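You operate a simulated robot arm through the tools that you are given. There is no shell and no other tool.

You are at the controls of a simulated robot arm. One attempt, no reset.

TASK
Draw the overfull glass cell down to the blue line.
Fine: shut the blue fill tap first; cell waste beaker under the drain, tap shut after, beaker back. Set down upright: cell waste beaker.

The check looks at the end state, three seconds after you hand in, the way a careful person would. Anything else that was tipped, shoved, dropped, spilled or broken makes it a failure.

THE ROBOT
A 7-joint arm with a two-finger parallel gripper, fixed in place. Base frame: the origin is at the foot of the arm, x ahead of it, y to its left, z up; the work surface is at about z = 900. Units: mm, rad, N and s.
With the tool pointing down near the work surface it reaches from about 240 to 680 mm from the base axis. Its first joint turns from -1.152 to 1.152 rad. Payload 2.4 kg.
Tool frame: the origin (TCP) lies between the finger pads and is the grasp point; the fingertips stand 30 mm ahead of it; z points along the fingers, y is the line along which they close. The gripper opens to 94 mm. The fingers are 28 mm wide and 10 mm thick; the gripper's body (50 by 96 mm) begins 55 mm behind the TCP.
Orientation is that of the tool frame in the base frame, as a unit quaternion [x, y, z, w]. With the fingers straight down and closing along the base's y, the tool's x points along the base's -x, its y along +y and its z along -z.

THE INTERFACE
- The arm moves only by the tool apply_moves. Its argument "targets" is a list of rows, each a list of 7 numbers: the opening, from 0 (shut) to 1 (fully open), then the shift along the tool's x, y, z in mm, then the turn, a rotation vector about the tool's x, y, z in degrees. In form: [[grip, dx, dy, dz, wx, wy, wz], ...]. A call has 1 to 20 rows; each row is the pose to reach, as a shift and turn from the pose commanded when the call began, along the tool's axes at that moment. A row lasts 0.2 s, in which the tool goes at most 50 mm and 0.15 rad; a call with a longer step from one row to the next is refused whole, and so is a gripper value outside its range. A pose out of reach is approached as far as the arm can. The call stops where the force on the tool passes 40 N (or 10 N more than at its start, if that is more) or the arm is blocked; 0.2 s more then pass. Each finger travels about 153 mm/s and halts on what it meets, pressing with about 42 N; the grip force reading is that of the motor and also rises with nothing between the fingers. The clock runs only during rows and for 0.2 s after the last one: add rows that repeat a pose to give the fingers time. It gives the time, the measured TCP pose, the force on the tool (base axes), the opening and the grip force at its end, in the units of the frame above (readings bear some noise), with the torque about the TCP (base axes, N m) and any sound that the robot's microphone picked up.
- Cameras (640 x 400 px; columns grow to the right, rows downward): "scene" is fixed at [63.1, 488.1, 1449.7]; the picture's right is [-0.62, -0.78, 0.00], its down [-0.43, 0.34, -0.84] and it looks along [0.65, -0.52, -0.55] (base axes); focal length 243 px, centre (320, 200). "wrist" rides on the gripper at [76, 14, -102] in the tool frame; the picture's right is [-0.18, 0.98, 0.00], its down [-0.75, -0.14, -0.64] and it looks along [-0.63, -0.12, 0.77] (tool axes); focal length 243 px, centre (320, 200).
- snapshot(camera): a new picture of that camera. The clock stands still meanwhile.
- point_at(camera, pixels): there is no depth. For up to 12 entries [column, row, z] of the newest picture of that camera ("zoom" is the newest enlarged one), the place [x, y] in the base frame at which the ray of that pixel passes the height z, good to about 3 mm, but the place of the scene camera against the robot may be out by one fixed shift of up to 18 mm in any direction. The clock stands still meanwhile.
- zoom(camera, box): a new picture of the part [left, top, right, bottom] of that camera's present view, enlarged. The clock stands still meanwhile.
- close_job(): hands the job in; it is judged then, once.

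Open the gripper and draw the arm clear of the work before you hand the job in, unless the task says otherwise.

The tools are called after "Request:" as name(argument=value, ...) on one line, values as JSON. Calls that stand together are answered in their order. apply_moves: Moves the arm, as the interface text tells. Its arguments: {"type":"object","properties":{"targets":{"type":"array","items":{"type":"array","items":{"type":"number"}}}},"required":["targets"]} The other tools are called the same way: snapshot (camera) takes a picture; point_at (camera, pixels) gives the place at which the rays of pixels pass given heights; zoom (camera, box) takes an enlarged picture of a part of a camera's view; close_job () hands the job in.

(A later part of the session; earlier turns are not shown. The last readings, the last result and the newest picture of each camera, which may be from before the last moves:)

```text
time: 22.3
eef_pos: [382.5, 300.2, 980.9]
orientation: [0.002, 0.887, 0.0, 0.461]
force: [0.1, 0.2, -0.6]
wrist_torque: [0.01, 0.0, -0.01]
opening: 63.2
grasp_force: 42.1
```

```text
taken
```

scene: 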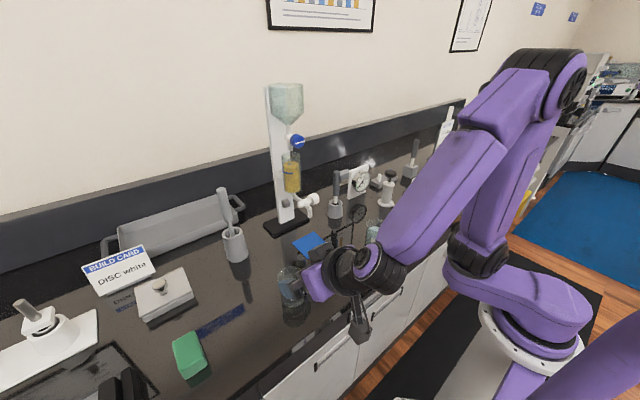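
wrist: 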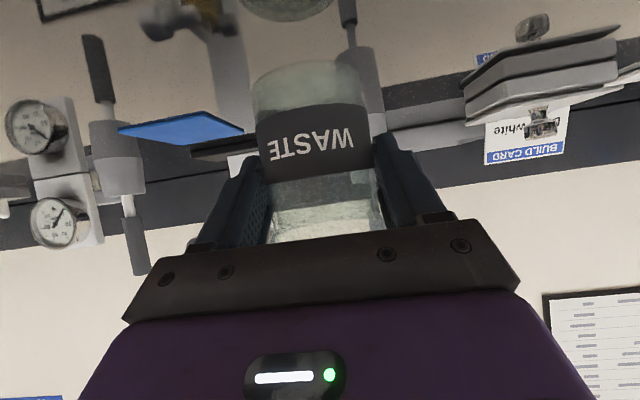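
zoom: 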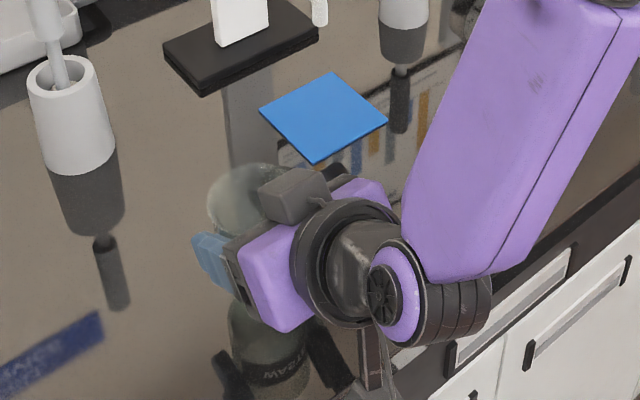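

The beaker is lifted upright (reflection clearly separated). I carry it sideways to y≈150 and forward to TCP x≈457, lowering to ~13 mm lift, stopping short of the spout.

Request:
apply_moves(targets=[[0.55, -5.7, -35, 8.2, 0, 0, 0], [0.55, -11.5, -75, 16.4, 0, 0, 0], [0.55, -17.2, -115, 24.6, 0, 0, 0], [0.55, -21.8, -140, 31.1, 0, 0, 0], [0.55, -27.9, -150, 53.7, 0, 0, 0], [0.55, -33.2, -150, 68.3, 0, 0, 0], [0.55, -33.2, -150, 68.3, 0, 0, 0]])

Request:
zoom(camera="scene", box=[250, 170, 370, 270])

Request:
snapshot(camera="wrist")

```text
time: 23.9
eef_pos: [457.1, 150.5, 968.7]
orientation: [0.001, 0.887, 0.001, 0.461]
force: [0.2, 0.1, -0.5]
wrist_torque: [0.02, 0.02, 0.02]
opening: 63.3
grasp_force: 42.3
```

```text
4.00 times, centred on (310, 220) of scene
```

zoom: 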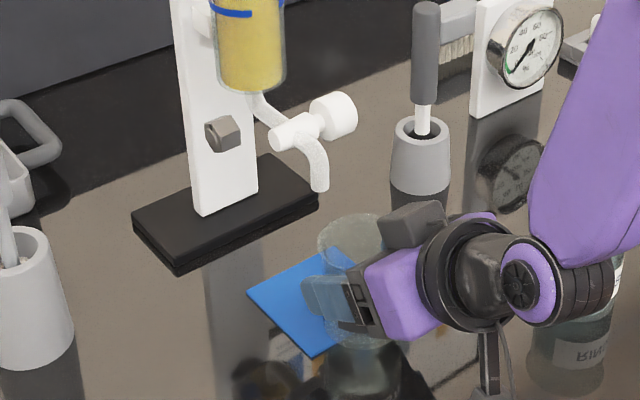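

```text
taken
```

wrist: 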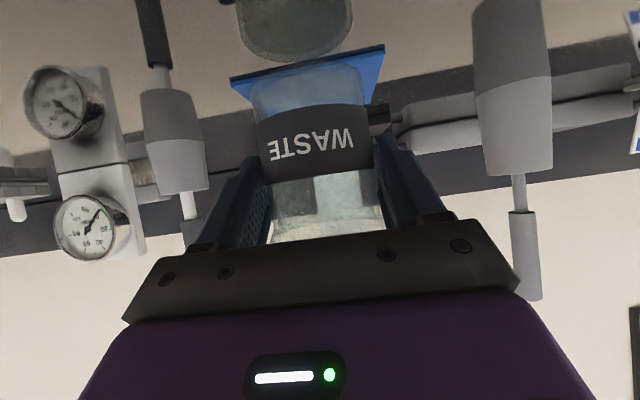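

The beaker hovers in front of the spout with rim ≈z 992. I advance to TCP x≈480, then re-check clearance with the spout before going all the way.

Request:
apply_moves(targets=[[0.55, -6.6, 0, 9.4, 0, 0, 0], [0.55, -13.2, 0, 18.8, 0, 0, 0], [0.55, -13.2, 0, 18.8, 0, 0, 0]])

Request:
zoom(camera="scene", box=[270, 180, 350, 250])

Request:
snapshot(camera="wrist")

```text
time: 24.7
eef_pos: [480.1, 149.7, 968.4]
orientation: [0.002, 0.887, 0.001, 0.462]
force: [-0.1, -0.3, -1.5]
wrist_torque: [0.0, 0.01, -0.01]
opening: 63.2
grasp_force: 42.1
```

```text
5.71 times, centred on (310, 215) of scene
```

zoom: 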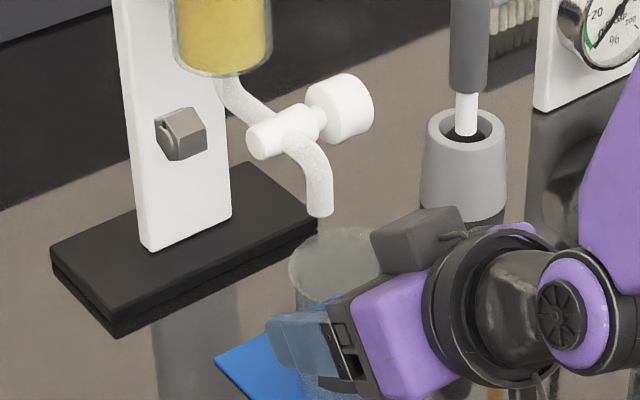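

```text
taken
```

wrist: 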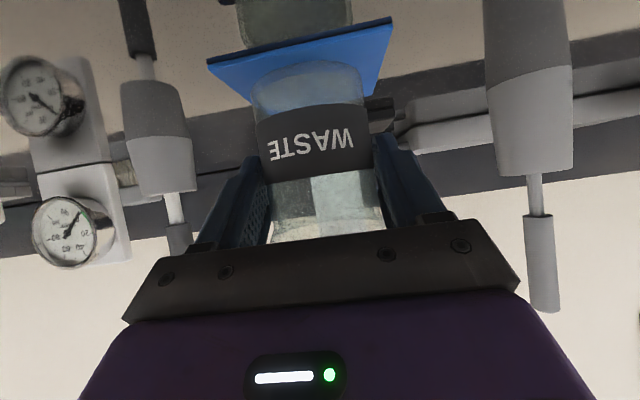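

In the scene zoom the spout tip (320,213) would land at about (321,252), inside the rim ellipse centred (335,264); about +13 to +16 mm in x centres it. I advance 16 mm and lower 7 mm.

Request:
apply_moves(targets=[[0.55, -4.6, 0, 6.5, 0, 0, 0], [0.55, -9.2, 0, 13.1, 0, 0, 0], [0.55, -3.5, 0, 17.1, 0, 0, 0], [0.55, -3.5, 0, 17.1, 0, 0, 0]])

Request:
zoom(camera="scene", box=[270, 180, 350, 250])

Request:
snapshot(camera="wrist")

```text
time: 25.7
eef_pos: [495.8, 150.7, 962.2]
orientation: [0.002, 0.887, 0.001, 0.462]
force: [-0.5, -0.2, -0.4]
wrist_torque: [0.02, 0.02, -0.02]
opening: 63.6
grasp_force: 41.7
```

```text
5.71 times, centred on (310, 215) of scene
```

zoom: 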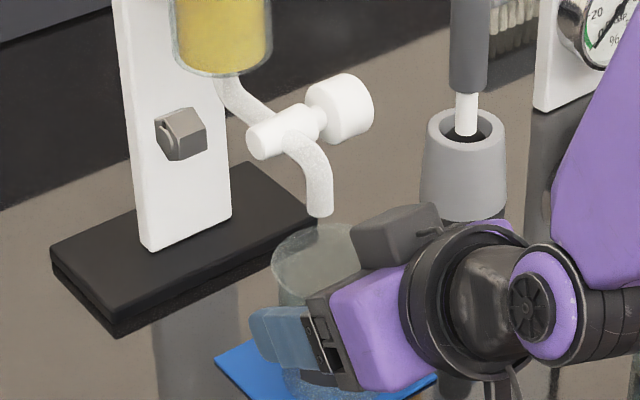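

```text
taken
```

wrist: 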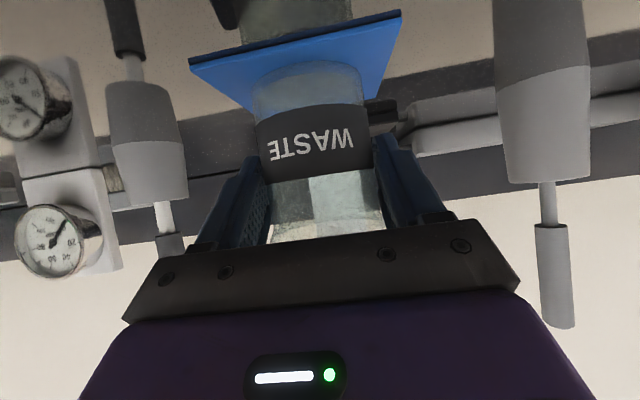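

Landing point ≈(322,262) now coincides with rim centre ≈(317,260). I lower 3 mm and read the force.

Request:
apply_moves(targets=[[0.55, 1.23, 0, 0.86, 0, 0, 0], [0.55, 2.46, 0, 1.72, 0, 0, 0]])

Request:
zoom(camera="wrist", box=[180, 0, 420, 150])

```text
time: 26.3
eef_pos: [495.7, 149.9, 958.1]
orientation: [0.002, 0.887, 0.001, 0.462]
force: [0.8, -0.6, -0.7]
wrist_torque: [-0.02, 0.02, -0.02]
opening: 63.4
grasp_force: 42.5
```

```text
2.67 times, centred on (300, 75) of wrist
```

zoom: 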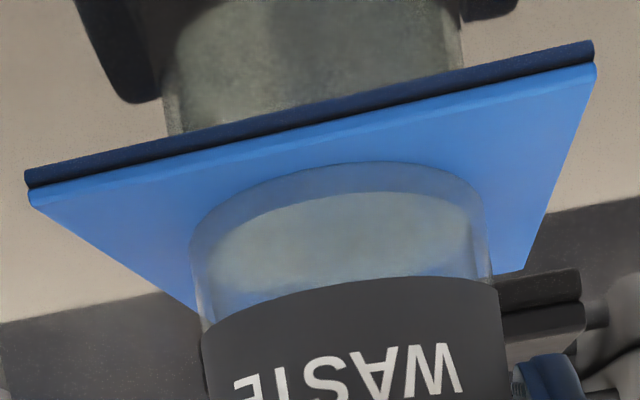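

No contact force yet and the base is just above the mat. I lower in 1 mm steps and watch force.

Request:
apply_moves(targets=[[0.55, 0.82, 0, 0.57, 0, 0, 0], [0.55, 0.82, 0, 0.57, 0, 0, 0]])

```text
time: 26.9
eef_pos: [494.8, 150.2, 959.3]
orientation: [0.002, 0.886, 0.001, 0.463]
force: [-5.7, -3.5, 11.8]
wrist_torque: [-0.18, 0.46, -0.05]
opening: 63.2
grasp_force: 42.0
```

Contact (11.8 N up): the beaker stands on the mat. I ease up 0.6 mm and open the gripper.

Request:
apply_moves(targets=[[0.55, -0.5, 0, -0.35, 0, 0, 0], [0.65, -0.5, 0, -0.35, 0, 0, 0], [0.75, -0.5, 0, -0.35, 0, 0, 0], [0.9, -0.5, 0, -0.35, 0, 0, 0], [1, -0.5, 0, -0.35, 0, 0, 0]])

Request:
snapshot(camera="wrist")

Request:
zoom(camera="scene", box=[270, 180, 350, 250])

```text
time: 28.1
eef_pos: [495.5, 150.0, 957.8]
orientation: [0.002, 0.887, 0.001, 0.462]
force: [0.3, -0.7, -0.2]
wrist_torque: [0.02, 0.04, 0.01]
opening: 94.0
grasp_force: 0.0
```

```text
taken
```

wrist: 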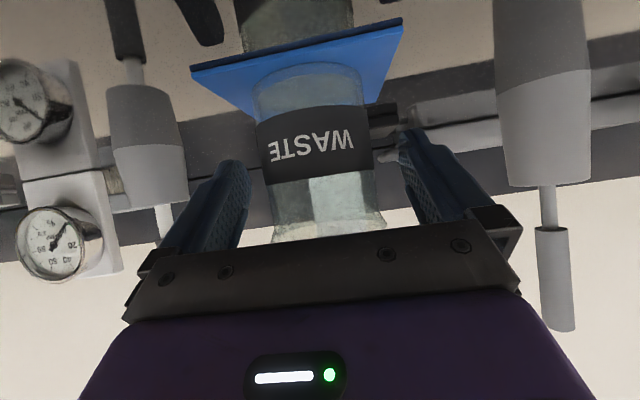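

```text
5.71 times, centred on (310, 215) of scene
```

zoom: 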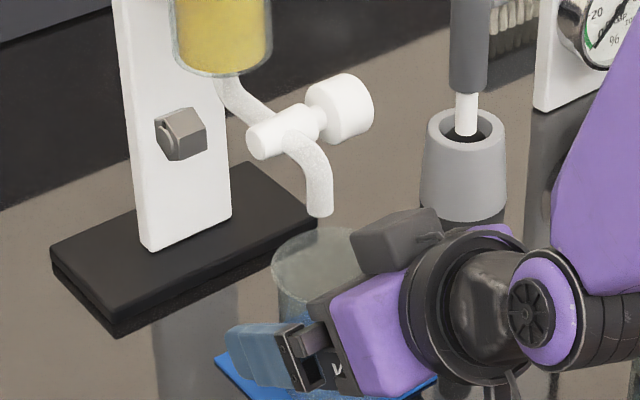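

Beaker is standing on the mat under the spout. I retreat 95 mm straight back along the tool axis.

Request:
apply_moves(targets=[[1, 0, 0, -15, 0, 0, 0], [1, 0, 0, -40, 0, 0, 0], [1, 0, 0, -70, 0, 0, 0], [1, 0, 0, -95, 0, 0, 0], [1, 0, 0, -95, 0, 0, 0]])

Request:
snapshot(camera="wrist")

Request:
zoom(camera="scene", box=[260, 170, 360, 260])

```text
time: 29.3
eef_pos: [418.1, 150.1, 1013.7]
orientation: [0.002, 0.887, 0.001, 0.462]
force: [0.6, -0.1, 0.3]
wrist_torque: [-0.02, 0.0, -0.03]
opening: 94.1
grasp_force: 0.1
```

```text
taken
```

wrist: 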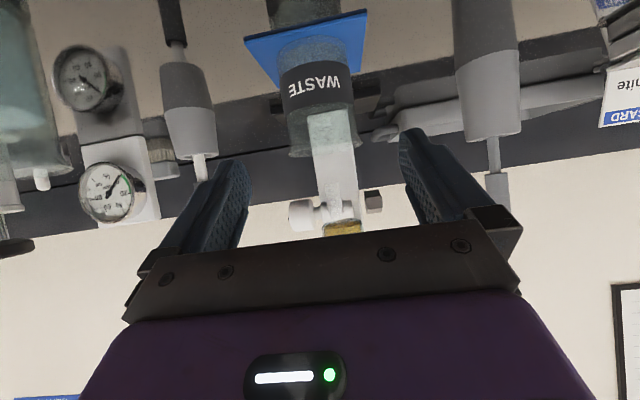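

```text
4.44 times, centred on (310, 215) of scene
```

zoom: 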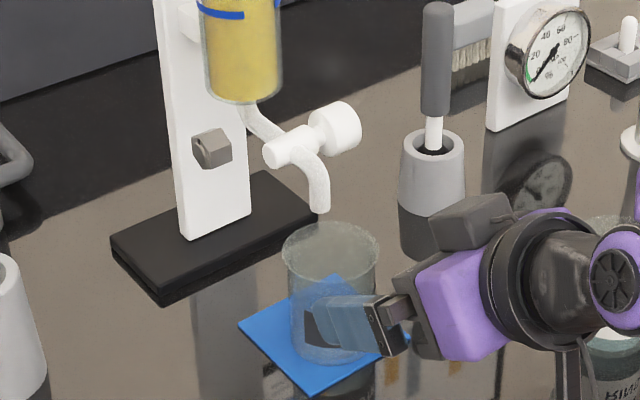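

The beaker stands upright on the mat with the spout over its opening. I zoom on the wrist's view of the drain tap (303,214) to refine its position.

Request:
zoom(camera="wrist", box=[270, 140, 400, 240])

Request:
point_at(camera="wrist", pixels=[[303, 214, 1040], [303, 214, 1045], [303, 214, 1050], [340, 185, 1015], [340, 185, 1020]])

```text
4.00 times, centred on (335, 190) of wrist
```

zoom: 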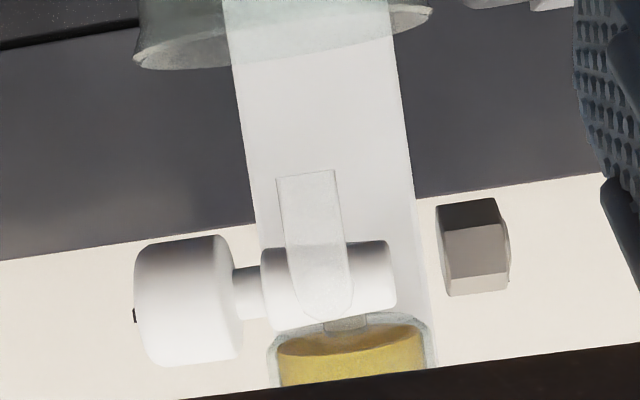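

```text
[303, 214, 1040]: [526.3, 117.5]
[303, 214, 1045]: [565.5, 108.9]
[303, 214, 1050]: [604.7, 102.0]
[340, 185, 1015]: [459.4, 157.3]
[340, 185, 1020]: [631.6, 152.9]
```

The knob's dark index bar is seen edge-on at zoom (133,315), so the drain bar is horizontal (shut), and the knob centre refines to ≈(548,113,1043). I raise the arm back and roll −90° so the fingers close in the vertical plane with the camera on the −y side.

Request:
apply_moves(targets=[[0.8, -15, -5, -15, 0, 0, 0], [0.6, -30, -10, -28, 0, 0, -8], [0.6, -45, -15, -40, 0, 0, -16], [0.6, -60, -20, -52, 0, 0, -24], [0.6, -72, -25, -62, 0, 0, -32], [0.6, -82, -30, -67, 0, 0, -40], [0.6, -82, -37, -67, 0, 0, -48], [0.6, -82, -37, -67, 0, 0, -56], [0.6, -82, -37, -67, 0, 0, -64], [0.6, -82, -37, -67, 0, 0, -72], [0.6, -82, -37, -67, 0, 0, -80], [0.6, -82, -37, -67, 0, 0, -88], [0.6, -82, -37, -67, 0, 0, -90], [0.6, -82, -37, -67, 0, 0, -90]])

Request:
snapshot(camera="wrist")

Request:
snapshot(camera="scene")

```text
time: 32.3
eef_pos: [411.1, 113.5, 1117.9]
orientation: [-0.626, 0.629, -0.327, 0.327]
force: [-0.2, 0.1, -0.5]
wrist_torque: [-0.01, -0.01, -0.02]
opening: 56.7
grasp_force: 0.0
```

```text
taken
```

wrist: 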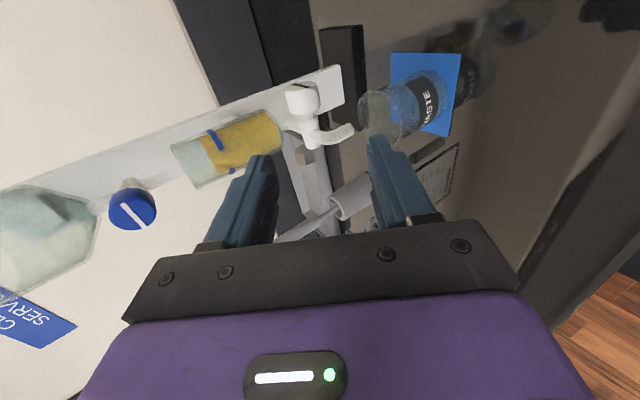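

```text
taken
```

scene: 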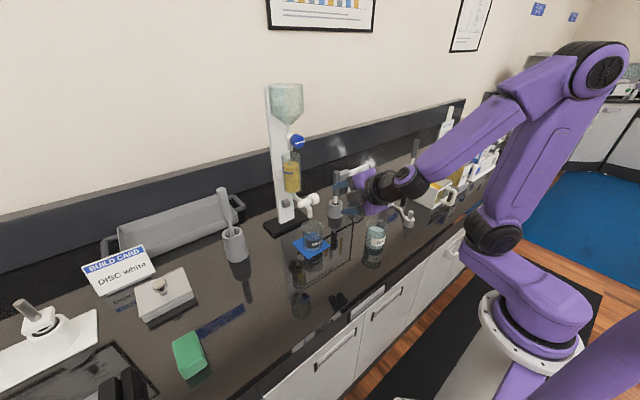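

The roll worked, and the camera now sees the drain knob's end face at (302,98). I zoom in on it.

Request:
zoom(camera="wrist", box=[260, 60, 380, 160])

Request:
zoom(camera="wrist", box=[160, 90, 320, 200])

```text
4.00 times, centred on (320, 110) of wrist
```

zoom: 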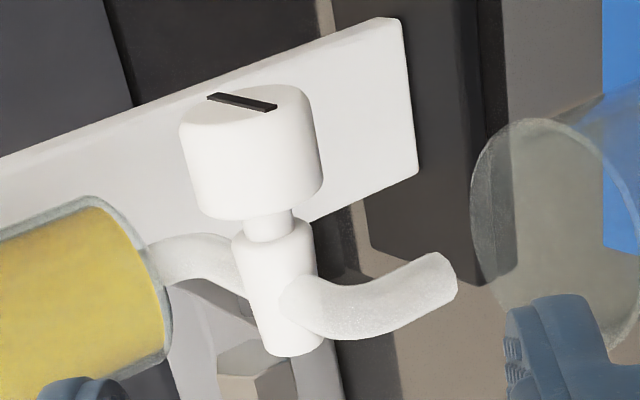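

```text
3.64 times, centred on (240, 145) of wrist
```

zoom: 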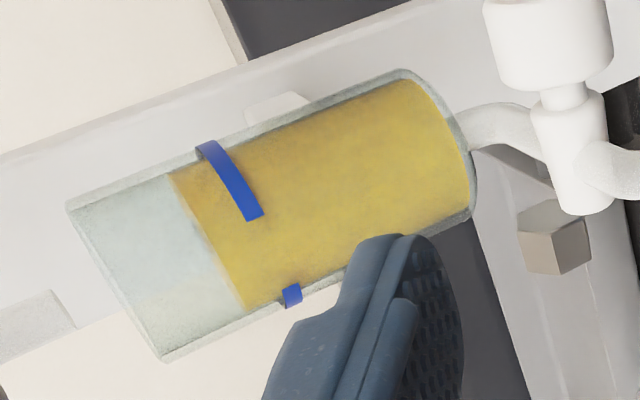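

The drain bar lies along x (horizontal), and the liquid is a little above the blue ring. I move to a pre-grasp 70 mm short of the drain knob with the tool pitched 50° down.

Request:
apply_moves(targets=[[0.6, 0.5, -10, 22, -4, 0, 0], [0.6, 1, -20, 44, -8, 0, 0], [0.6, 1.5, -29, 64, -12, 0, 0], [0.6, 1.5, -36.6, 81.8, -15, 0, 0], [0.6, 1.5, -36.6, 81.8, -15, 0, 0]])

Request:
snapshot(camera="wrist")

Request:
zoom(camera="scene", box=[250, 120, 370, 240])

Request:
zoom(camera="scene", box=[265, 145, 329, 185])

```text
time: 33.5
eef_pos: [497.1, 111.0, 1101.3]
orientation: [-0.663, 0.666, -0.241, 0.243]
force: [-0.3, 0.4, -0.9]
wrist_torque: [0.01, 0.01, -0.03]
opening: 56.3
grasp_force: 0.0
```

```text
taken
```

wrist: 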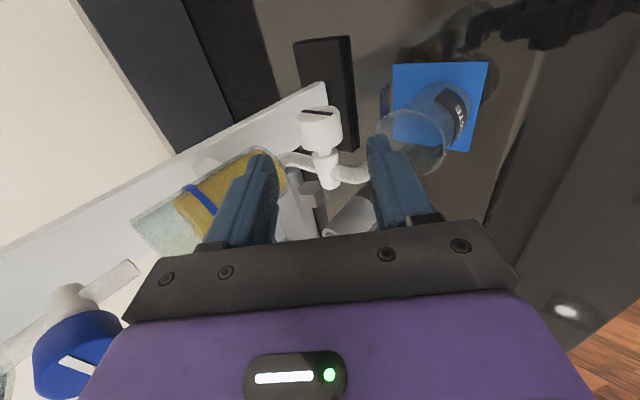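

```text
3.33 times, centred on (310, 180) of scene
```

zoom: 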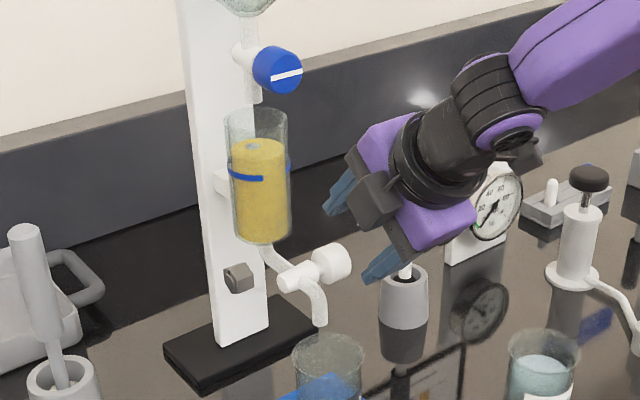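

```text
10.00 times, centred on (297, 165) of scene
```

zoom: 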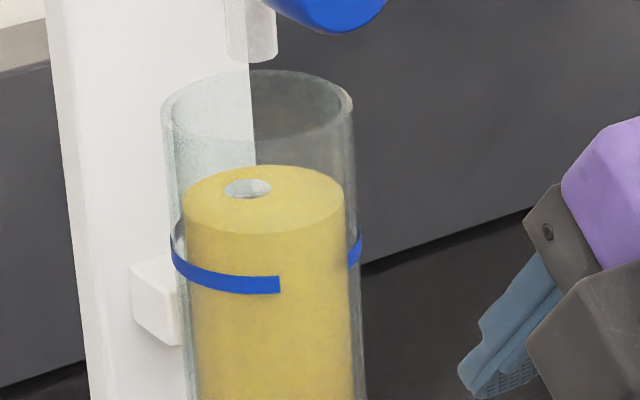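

Level is unchanged, so the drain is indeed shut. I zoom the wrist view to align with the knob (≈(321,128)).

Request:
zoom(camera="wrist", box=[260, 90, 400, 200])

Request:
point_at(camera="wrist", pixels=[[318, 112, 1043], [322, 130, 1043], [326, 150, 1043]])

```text
3.64 times, centred on (330, 145) of wrist
```

zoom: 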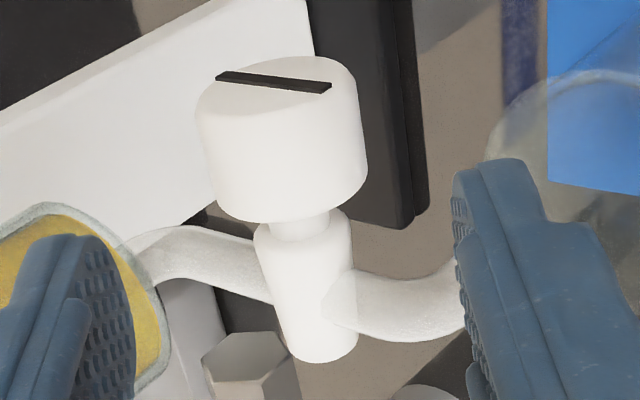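

```text
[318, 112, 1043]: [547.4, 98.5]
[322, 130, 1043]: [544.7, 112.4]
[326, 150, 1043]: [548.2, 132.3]
```

The knob lies along the tool axis (offset <1 mm). I advance 70 mm to straddle it.

Request:
apply_moves(targets=[[0.6, 0, 0, 20, 0, 0, 0], [0.6, 0, -0.5, 40, 0, 0, 0], [0.6, 0, -0.7, 58, 0, 0, 0], [0.6, 0, -0.7, 70, 0, 0, 0], [0.6, 0, -0.7, 70, 0, 0, 0]])

Request:
zoom(camera="wrist", box=[200, 90, 440, 240])

Request:
zoom(camera="scene", box=[260, 150, 360, 240])

```text
time: 34.7
eef_pos: [543.7, 112.1, 1048.0]
orientation: [-0.663, 0.666, -0.241, 0.242]
force: [0.9, 0.0, 0.1]
wrist_torque: [0.01, 0.04, -0.02]
opening: 56.4
grasp_force: 0.0
```

```text
2.67 times, centred on (320, 165) of wrist
```

zoom: 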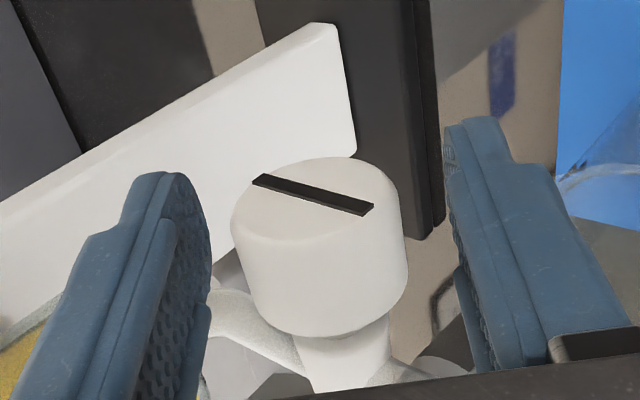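

```text
4.44 times, centred on (310, 195) of scene
```

zoom: 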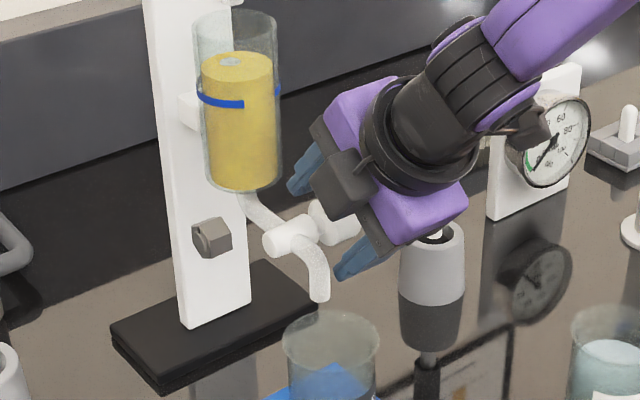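

The knob is between the pads (axis ≈4 mm ahead of TCP). I close on it.

Request:
apply_moves(targets=[[0.45, 0, 0.5, 0, 0, 0, 0], [0.35, 0, 0.5, 0, 0, 0, 0], [0.25, 0, 0.5, 0, 0, 0, 0], [0.25, 0, 0.5, 0, 0, 0, 0]])

Request:
zoom(camera="wrist", box=[200, 90, 440, 240])

```text
time: 35.7
eef_pos: [543.8, 110.8, 1048.1]
orientation: [-0.664, 0.665, -0.241, 0.243]
force: [3.5, -0.1, 3.9]
wrist_torque: [-0.22, -0.08, 0.35]
opening: 37.0
grasp_force: 44.8
```

```text
2.67 times, centred on (320, 165) of wrist
```

zoom: 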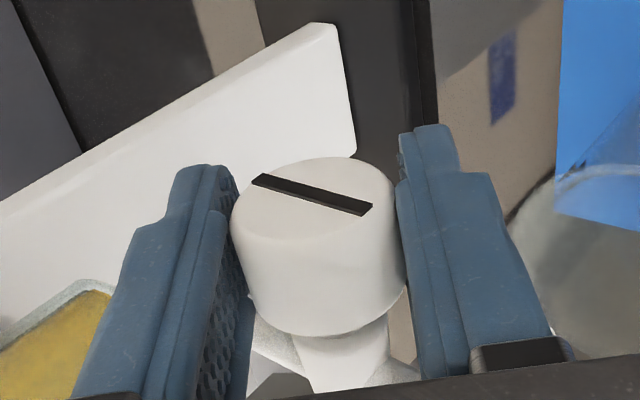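

Gripped at 37 mm. I test-turn the knob by tool pitch-up 16° (two rows) and check whether the bar follows and anything flows.

Request:
apply_moves(targets=[[0.25, 0, 0.56, 0, 8, 0, 0], [0.25, 0, 1.1, 0.16, 16, 0, 0]])

Request:
zoom(camera="wrist", box=[200, 90, 440, 240])

Request:
zoom(camera="scene", box=[260, 150, 360, 240])

Request:
zoom(camera="scene", box=[265, 145, 329, 185])

```text
time: 36.3
eef_pos: [542.7, 111.5, 1047.0]
orientation: [-0.623, 0.625, -0.333, 0.332]
force: [-13.4, 0.6, 14.0]
wrist_torque: [-0.68, -0.02, -0.19]
opening: 36.0
grasp_force: 45.1
```

```text
2.67 times, centred on (320, 165) of wrist
```

zoom: 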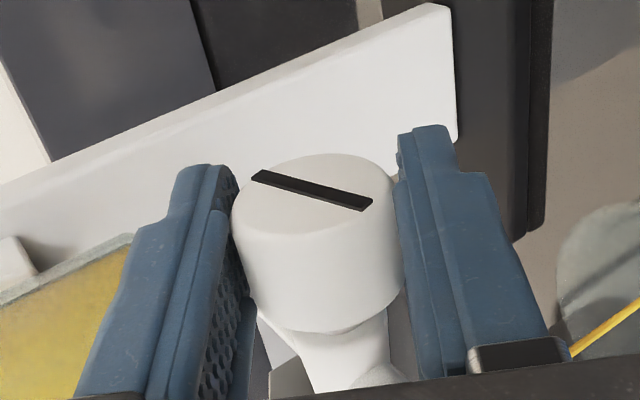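

```text
4.44 times, centred on (310, 195) of scene
```

zoom: 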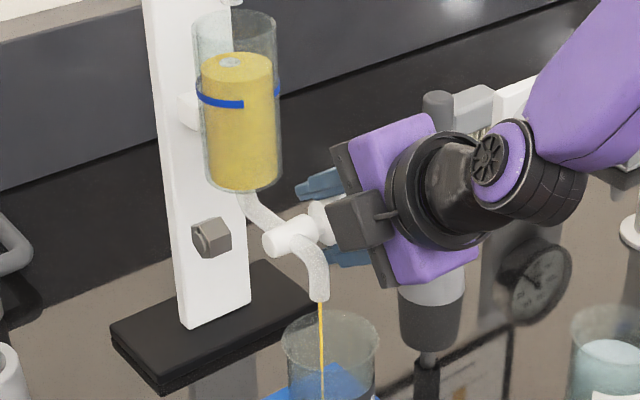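

```text
10.00 times, centred on (297, 165) of scene
```

zoom: 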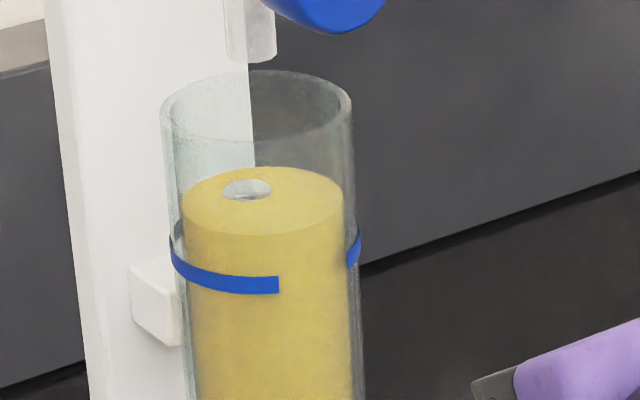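

It's flowing: a thin yellow stream falls into the beaker (scene zoom (321,340)). I hold this small opening for 2 s and measure how fast the level drops.

Request:
apply_moves(targets=[[0.25, 0, 0, 0, 0, 0, 0], [0.25, 0, 0, 0, 0, 0, 0], [0.25, 0, 0, 0, 0, 0, 0], [0.25, 0, 0, 0, 0, 0, 0], [0.25, 0, 0, 0, 0, 0, 0], [0.25, 0, 0, 0, 0, 0, 0], [0.25, 0, 0, 0, 0, 0, 0], [0.25, 0, 0, 0, 0, 0, 0], [0.25, 0, 0, 0, 0, 0, 0]])

Request:
zoom(camera="scene", box=[265, 145, 329, 185])

Request:
zoom(camera="scene", box=[270, 190, 350, 250])

```text
time: 38.3
eef_pos: [542.2, 111.7, 1047.5]
orientation: [-0.623, 0.626, -0.331, 0.333]
force: [-25.7, 0.6, 15.8]
wrist_torque: [-0.53, 0.0, 0.53]
opening: 35.9
grasp_force: 45.3
```

```text
10.00 times, centred on (297, 165) of scene
```

zoom: 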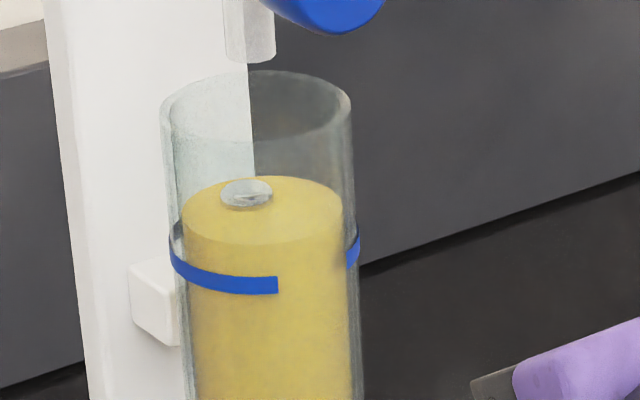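

```text
6.67 times, centred on (310, 220) of scene
```

zoom: 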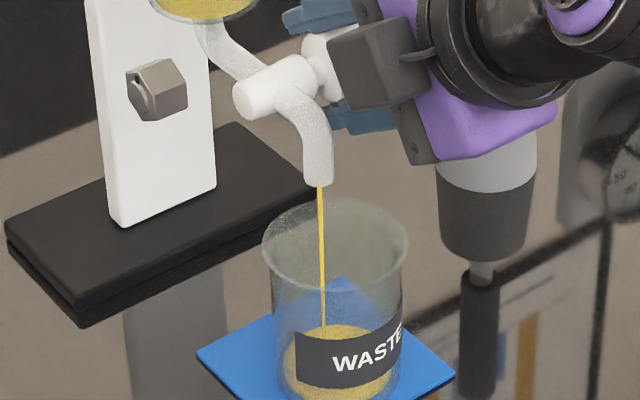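

Level fell ~10 zoom-px in 2 s (about 38 px still to go), the stream lands inside the beaker. The tool is pushing ~30 N along its own axis, so I ease back 1.2 mm while draining continues.

Request:
apply_moves(targets=[[0.25, 0, 0, -0.6, 0, 0, 0], [0.25, 0, 0, -1.2, 0, 0, 0]])

Request:
zoom(camera="scene", box=[265, 145, 329, 185])

```text
time: 38.9
eef_pos: [541.4, 111.1, 1045.9]
orientation: [-0.623, 0.625, -0.331, 0.332]
force: [-5.8, 3.9, 4.1]
wrist_torque: [-0.19, 0.01, 0.47]
opening: 35.9
grasp_force: 44.2
```

```text
10.00 times, centred on (297, 165) of scene
```

zoom: 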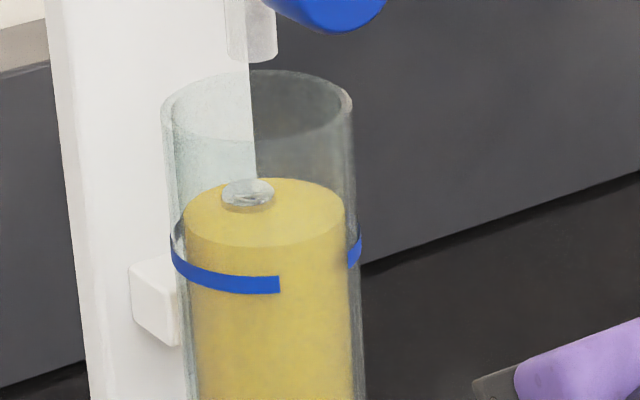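

Force dropped to ~7 N and the stand sits exactly where it was. Level's ellipse centre is near zoom row 213 versus ~243 for the blue ring; at ~5 px/s I hold for another 3 s.

Request:
apply_moves(targets=[[0.25, 0, 0, 0, 0, 0, 0], [0.25, 0, 0, 0, 0, 0, 0], [0.25, 0, 0, 0, 0, 0, 0], [0.25, 0, 0, 0, 0, 0, 0], [0.25, 0, 0, 0, 0, 0, 0], [0.25, 0, 0, 0, 0, 0, 0], [0.25, 0, 0, 0, 0, 0, 0], [0.25, 0, 0, 0, 0, 0, 0], [0.25, 0, 0, 0, 0, 0, 0], [0.25, 0, 0, 0, 0, 0, 0], [0.25, 0, 0, 0, 0, 0, 0], [0.25, 0, 0, 0, 0, 0, 0], [0.25, 0, 0, 0, 0, 0, 0], [0.25, 0, 0, 0, 0, 0, 0]])

Request:
zoom(camera="scene", box=[265, 145, 329, 185])

Request:
zoom(camera="scene", box=[270, 190, 350, 250])

```text
time: 41.9
eef_pos: [541.2, 110.7, 1047.5]
orientation: [-0.622, 0.626, -0.332, 0.333]
force: [-8.8, 1.6, 6.3]
wrist_torque: [-0.2, -0.01, 0.14]
opening: 35.6
grasp_force: 45.6
```

```text
10.00 times, centred on (297, 165) of scene
```

zoom: 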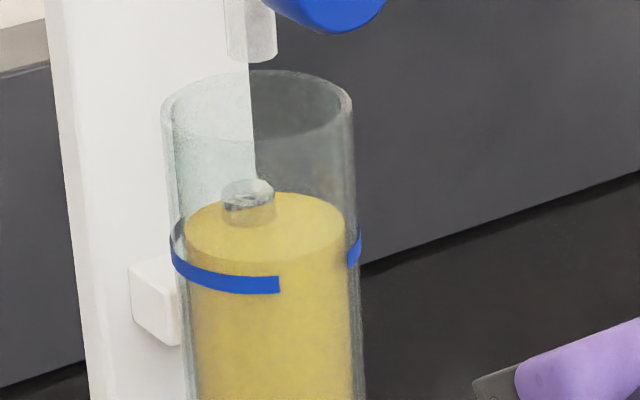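

```text
6.67 times, centred on (310, 220) of scene
```

zoom: 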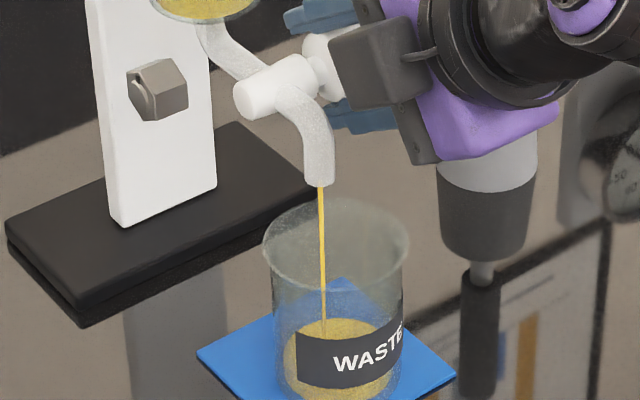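

Another 15 px drop (centre ≈228 vs target ≈243). I take a tighter zoom of the cell before the last stretch to measure the ring and surface precisely.

Request:
zoom(camera="scene", box=[276, 158, 308, 178])

Request:
zoom(camera="wrist", box=[140, 60, 340, 240])

```text
16.00 times, centred on (292, 168) of scene
```

zoom: 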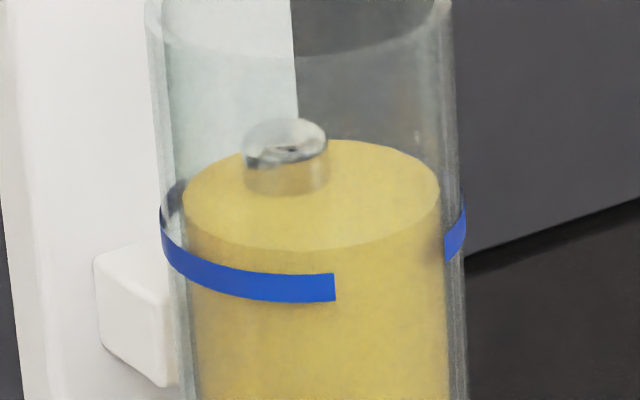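

```text
2.22 times, centred on (240, 150) of wrist
```

zoom: 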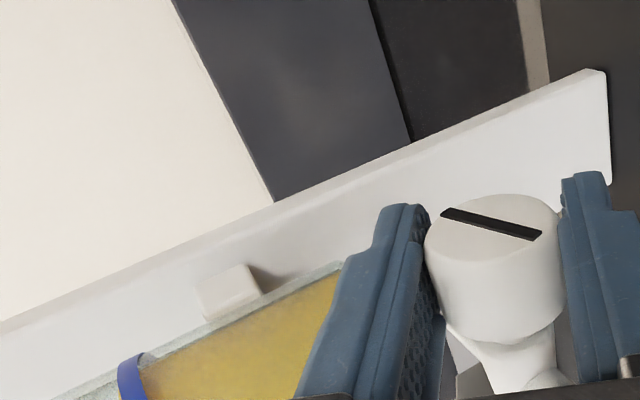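

At 16× the surface centre is at row ≈196 and the ring centre ≈221 (≈5.4 mm to go, ~8 px/s). I hold 1.8 s and then turn the tap back 20° to its shut stop, aiming to stop slightly high for a careful check.

Request:
apply_moves(targets=[[0.25, 0, 0, 0, 0, 0, 0], [0.25, 0, 0, 0, 0, 0, 0], [0.25, 0, 0, 0, 0, 0, 0], [0.25, 0, 0, 0, 0, 0, 0], [0.25, 0, 0, 0, 0, 0, 0], [0.25, 0, 0, 0, 0, 0, 0], [0.25, 0, 0, 0, 0, 0, 0], [0.25, 0, 0, 0, 0, 0, 0], [0.25, 0, 0, 0, 0, 0, 0], [0.25, 0, -0.5, 0, -7, 0, 0], [0.25, 0, -1.0, 0, -14, 0, 0], [0.25, 0, -1.3, 0, -20, 0, 0]])

Request:
zoom(camera="scene", box=[276, 158, 308, 178])

Request:
zoom(camera="scene", box=[270, 190, 350, 250])

Request:
zoom(camera="wrist", box=[200, 90, 440, 240])

```text
time: 44.5
eef_pos: [542.7, 112.2, 1050.5]
orientation: [-0.671, 0.673, -0.219, 0.221]
force: [-5.3, 0.7, 18.5]
wrist_torque: [-0.8, -0.25, -0.41]
opening: 34.8
grasp_force: 44.5
```

```text
16.00 times, centred on (292, 168) of scene
```

zoom: 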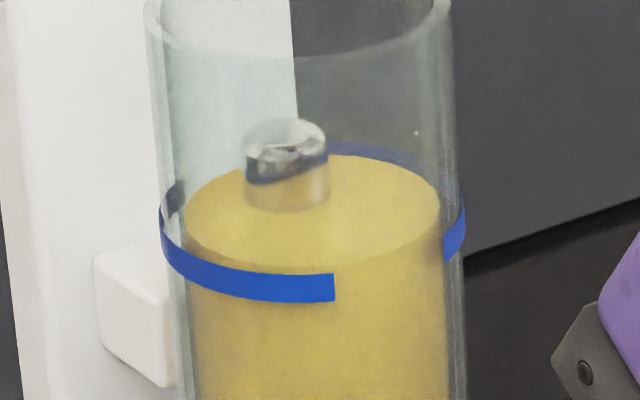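

```text
6.67 times, centred on (310, 220) of scene
```

zoom: 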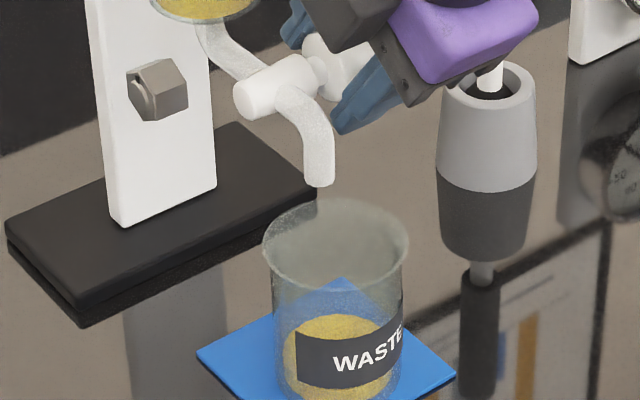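

```text
2.67 times, centred on (320, 165) of wrist
```

zoom: 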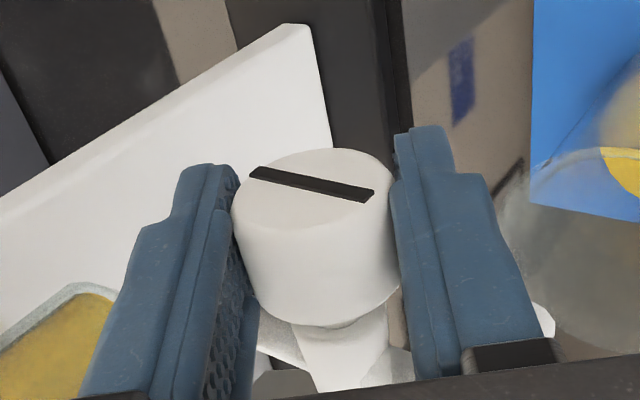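

The stream has stopped; the level's centre is at ≈209.5 vs ring centre ≈221.5 (about 2.6 mm above the line's middle). I reopen 16°, hold 1 s and shut again in one call.

Request:
apply_moves(targets=[[0.25, 0, 0.5, 0, 8, 0, 0], [0.25, 0, 1.1, 0, 16, 0, 0], [0.25, 0, 1.1, 0, 16, 0, 0], [0.25, 0, 1.1, 0, 16, 0, 0], [0.25, 0, 1.1, 0, 16, 0, 0], [0.25, 0, 1.1, 0, 16, 0, 0], [0.25, 0, 1.1, 0, 16, 0, 0], [0.25, 0, 0.5, 0, 8, 0, 0], [0.25, 0, 0, 0, 0, 0, 0], [0.25, 0, -0.2, 0, -3, 0, 0]])

Request:
zoom(camera="scene", box=[276, 158, 308, 178])

Request:
zoom(camera="scene", box=[270, 190, 350, 250])

Request:
zoom(camera="wrist", box=[200, 90, 440, 240])

```text
time: 45.1
eef_pos: [538.9, 111.4, 1050.9]
orientation: [-0.651, 0.653, -0.281, 0.267]
force: [-8.2, -1.0, 4.9]
wrist_torque: [0.25, 0.02, -0.19]
opening: 33.4
grasp_force: 45.6
out of reach, approached as far as the arm can: row 1
stopped in row 2: the force on the tool passed its limit at 44 N (the readings are from after the stop); the commanded pose is now the measured one
```

```text
16.00 times, centred on (292, 168) of scene
```

zoom: 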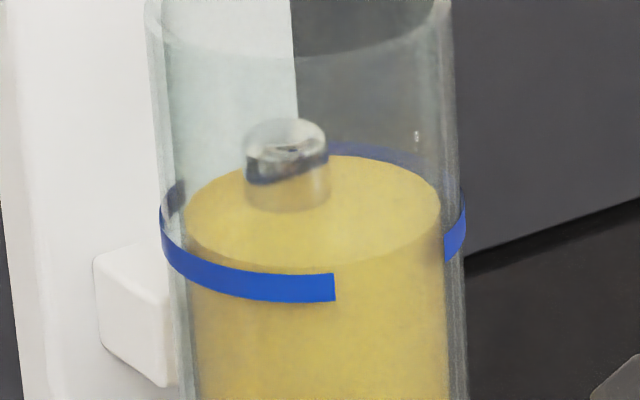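

```text
6.67 times, centred on (310, 220) of scene
```

zoom: 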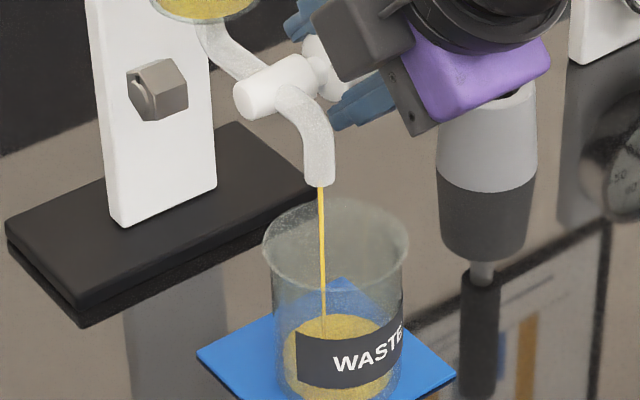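

```text
2.67 times, centred on (320, 165) of wrist
```

zoom: 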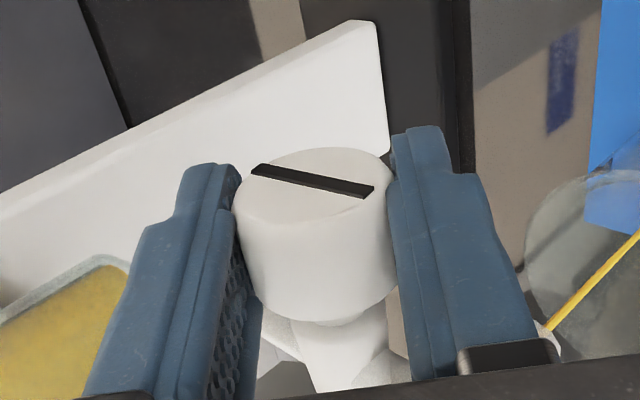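

The call stopped in row 2 (reach/force), with the tap cracked open ~8° and a stream running. The level is still ≈11 px above the target, so I simply hold here 0.8 s and measure the rate at this smaller opening.

Request:
apply_moves(targets=[[0.25, 0, 0, 0, 0, 0, 0], [0.25, 0, 0, 0, 0, 0, 0], [0.25, 0, 0, 0, 0, 0, 0], [0.25, 0, 0, 0, 0, 0, 0]])

Request:
zoom(camera="scene", box=[276, 158, 308, 178])

Request:
zoom(camera="wrist", box=[200, 90, 440, 240])

```text
time: 46.1
eef_pos: [541.2, 113.2, 1052.1]
orientation: [-0.65, 0.653, -0.282, 0.268]
force: [-15.5, 1.1, 9.8]
wrist_torque: [0.69, 0.05, -0.34]
opening: 33.3
grasp_force: 44.5
```

```text
16.00 times, centred on (292, 168) of scene
```

zoom: 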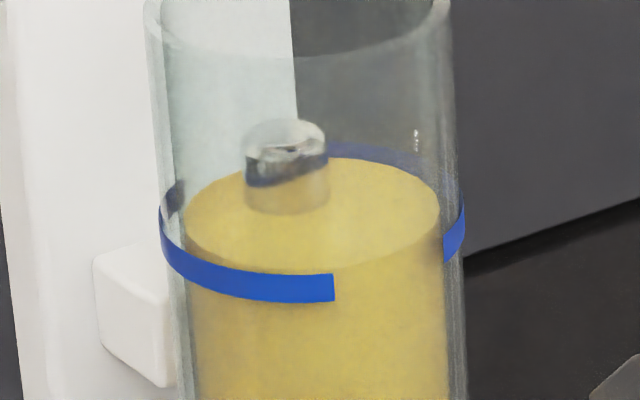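

```text
2.67 times, centred on (320, 165) of wrist
```

zoom: 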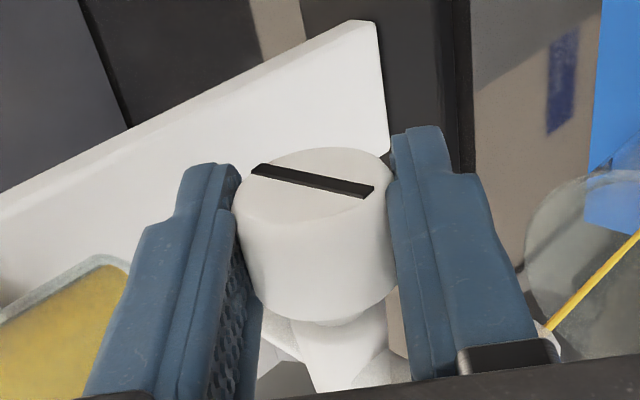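

Rate is now ≈3 px/s, with ≈8.5 px remaining. I hold another 2.0 s (+0.2) then close in the next call.

Request:
apply_moves(targets=[[0.25, 0, 0, 0, 0, 0, 0], [0.25, 0, 0, 0, 0, 0, 0], [0.25, 0, 0, 0, 0, 0, 0], [0.25, 0, 0, 0, 0, 0, 0], [0.25, 0, 0, 0, 0, 0, 0], [0.25, 0, 0, 0, 0, 0, 0], [0.25, 0, 0, 0, 0, 0, 0], [0.25, 0, 0, 0, 0, 0, 0]])

Request:
zoom(camera="scene", box=[276, 158, 308, 178])

```text
time: 47.9
eef_pos: [539.8, 113.7, 1050.3]
orientation: [-0.651, 0.652, -0.282, 0.267]
force: [-17.6, 2.1, 12.5]
wrist_torque: [0.66, 0.05, -0.22]
opening: 33.3
grasp_force: 44.7
```

```text
16.00 times, centred on (292, 168) of scene
```

zoom: 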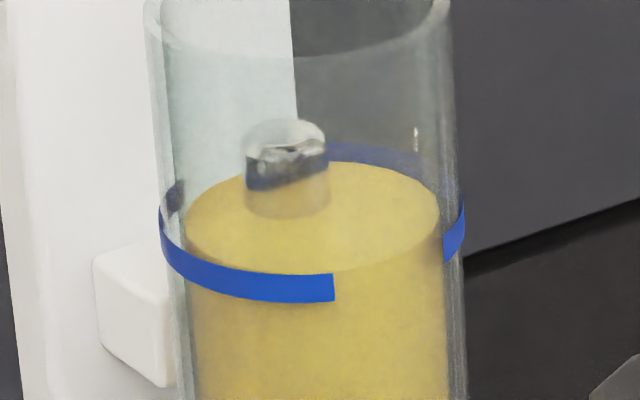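

Centre ≈217, about 1 mm above the ring middle. I hold 0.6 s more and turn the tap shut (pitch down 12° about the knob axis) in the same call.

Request:
apply_moves(targets=[[0.25, 0, 0, 0, 0, 0, 0], [0.25, 0, 0, 0, 0, 0, 0], [0.25, 0, 0, 0, 0, 0, 0], [0.25, 0, -0.8, 0, -4, 0, 0], [0.25, 0, -1.5, 0, -8, 0, 0], [0.25, 0, -2.0, 0, -11, 0, 0]])

Request:
zoom(camera="scene", box=[276, 158, 308, 178])

Request:
zoom(camera="scene", box=[270, 190, 350, 250])

Request:
zoom(camera="wrist", box=[200, 90, 440, 240])

```text
time: 49.3
eef_pos: [541.9, 111.4, 1051.4]
orientation: [-0.673, 0.677, -0.218, 0.204]
force: [-18.0, 5.9, 15.7]
wrist_torque: [-0.16, -0.71, -0.18]
opening: 33.3
grasp_force: 45.5
```

```text
16.00 times, centred on (292, 168) of scene
```

zoom: 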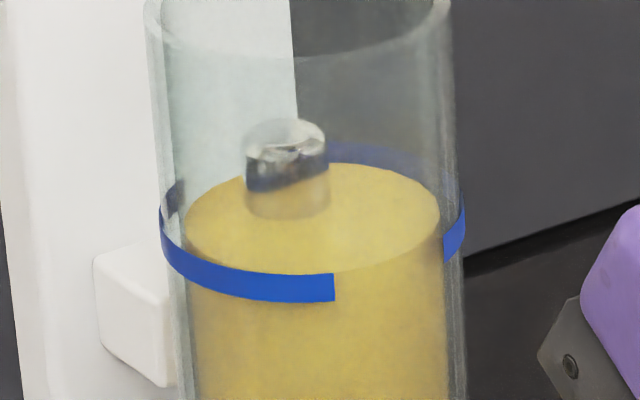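

```text
6.67 times, centred on (310, 220) of scene
```

zoom: 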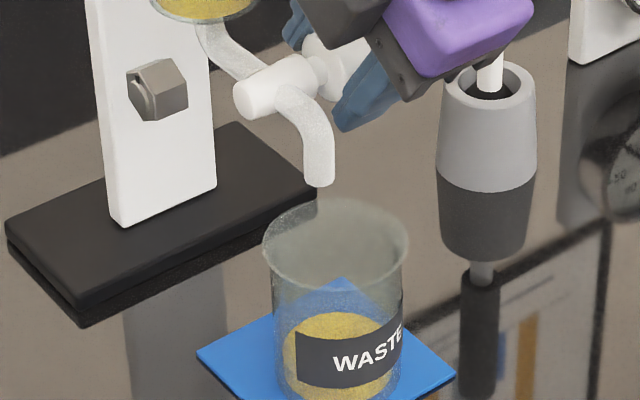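

```text
2.67 times, centred on (320, 165) of wrist
```

zoom: 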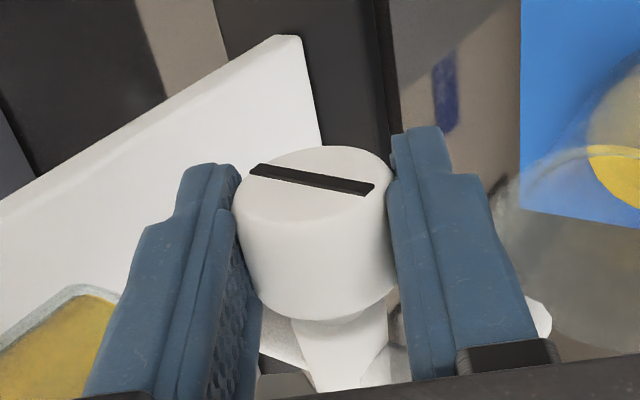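

Stream stopped, torque −0.71 N m about y shows the knob pressed on its shut stop, and the level now sits in the blue band. I open the fingers around the knob and back off slowly.

Request:
apply_moves(targets=[[0.45, 0, 0, 0, 0, 0, 0], [0.6, 0, 0, 0, 0, 0, 0], [0.62, 0, 0, 0, 0, 0, 0]])

Request:
zoom(camera="wrist", box=[200, 90, 440, 240])

Request:
zoom(camera="scene", box=[250, 150, 370, 250])

```text
time: 50.1
eef_pos: [541.3, 111.8, 1051.3]
orientation: [-0.673, 0.677, -0.217, 0.203]
force: [-0.1, 0.7, -0.5]
wrist_torque: [-0.04, 0.02, -0.04]
opening: 58.5
grasp_force: 0.0
```

```text
2.67 times, centred on (320, 165) of wrist
```

zoom: 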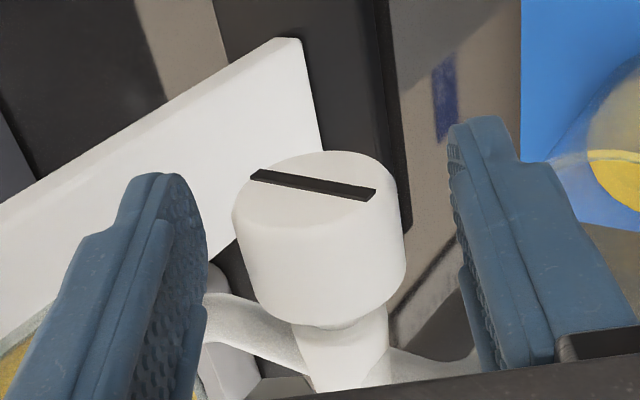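

```text
4.00 times, centred on (310, 200) of scene
```

zoom: 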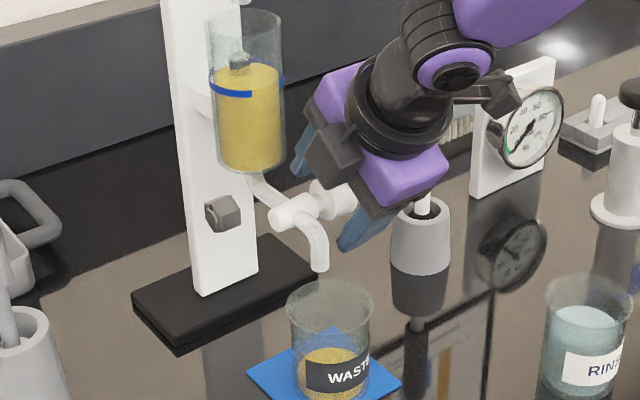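

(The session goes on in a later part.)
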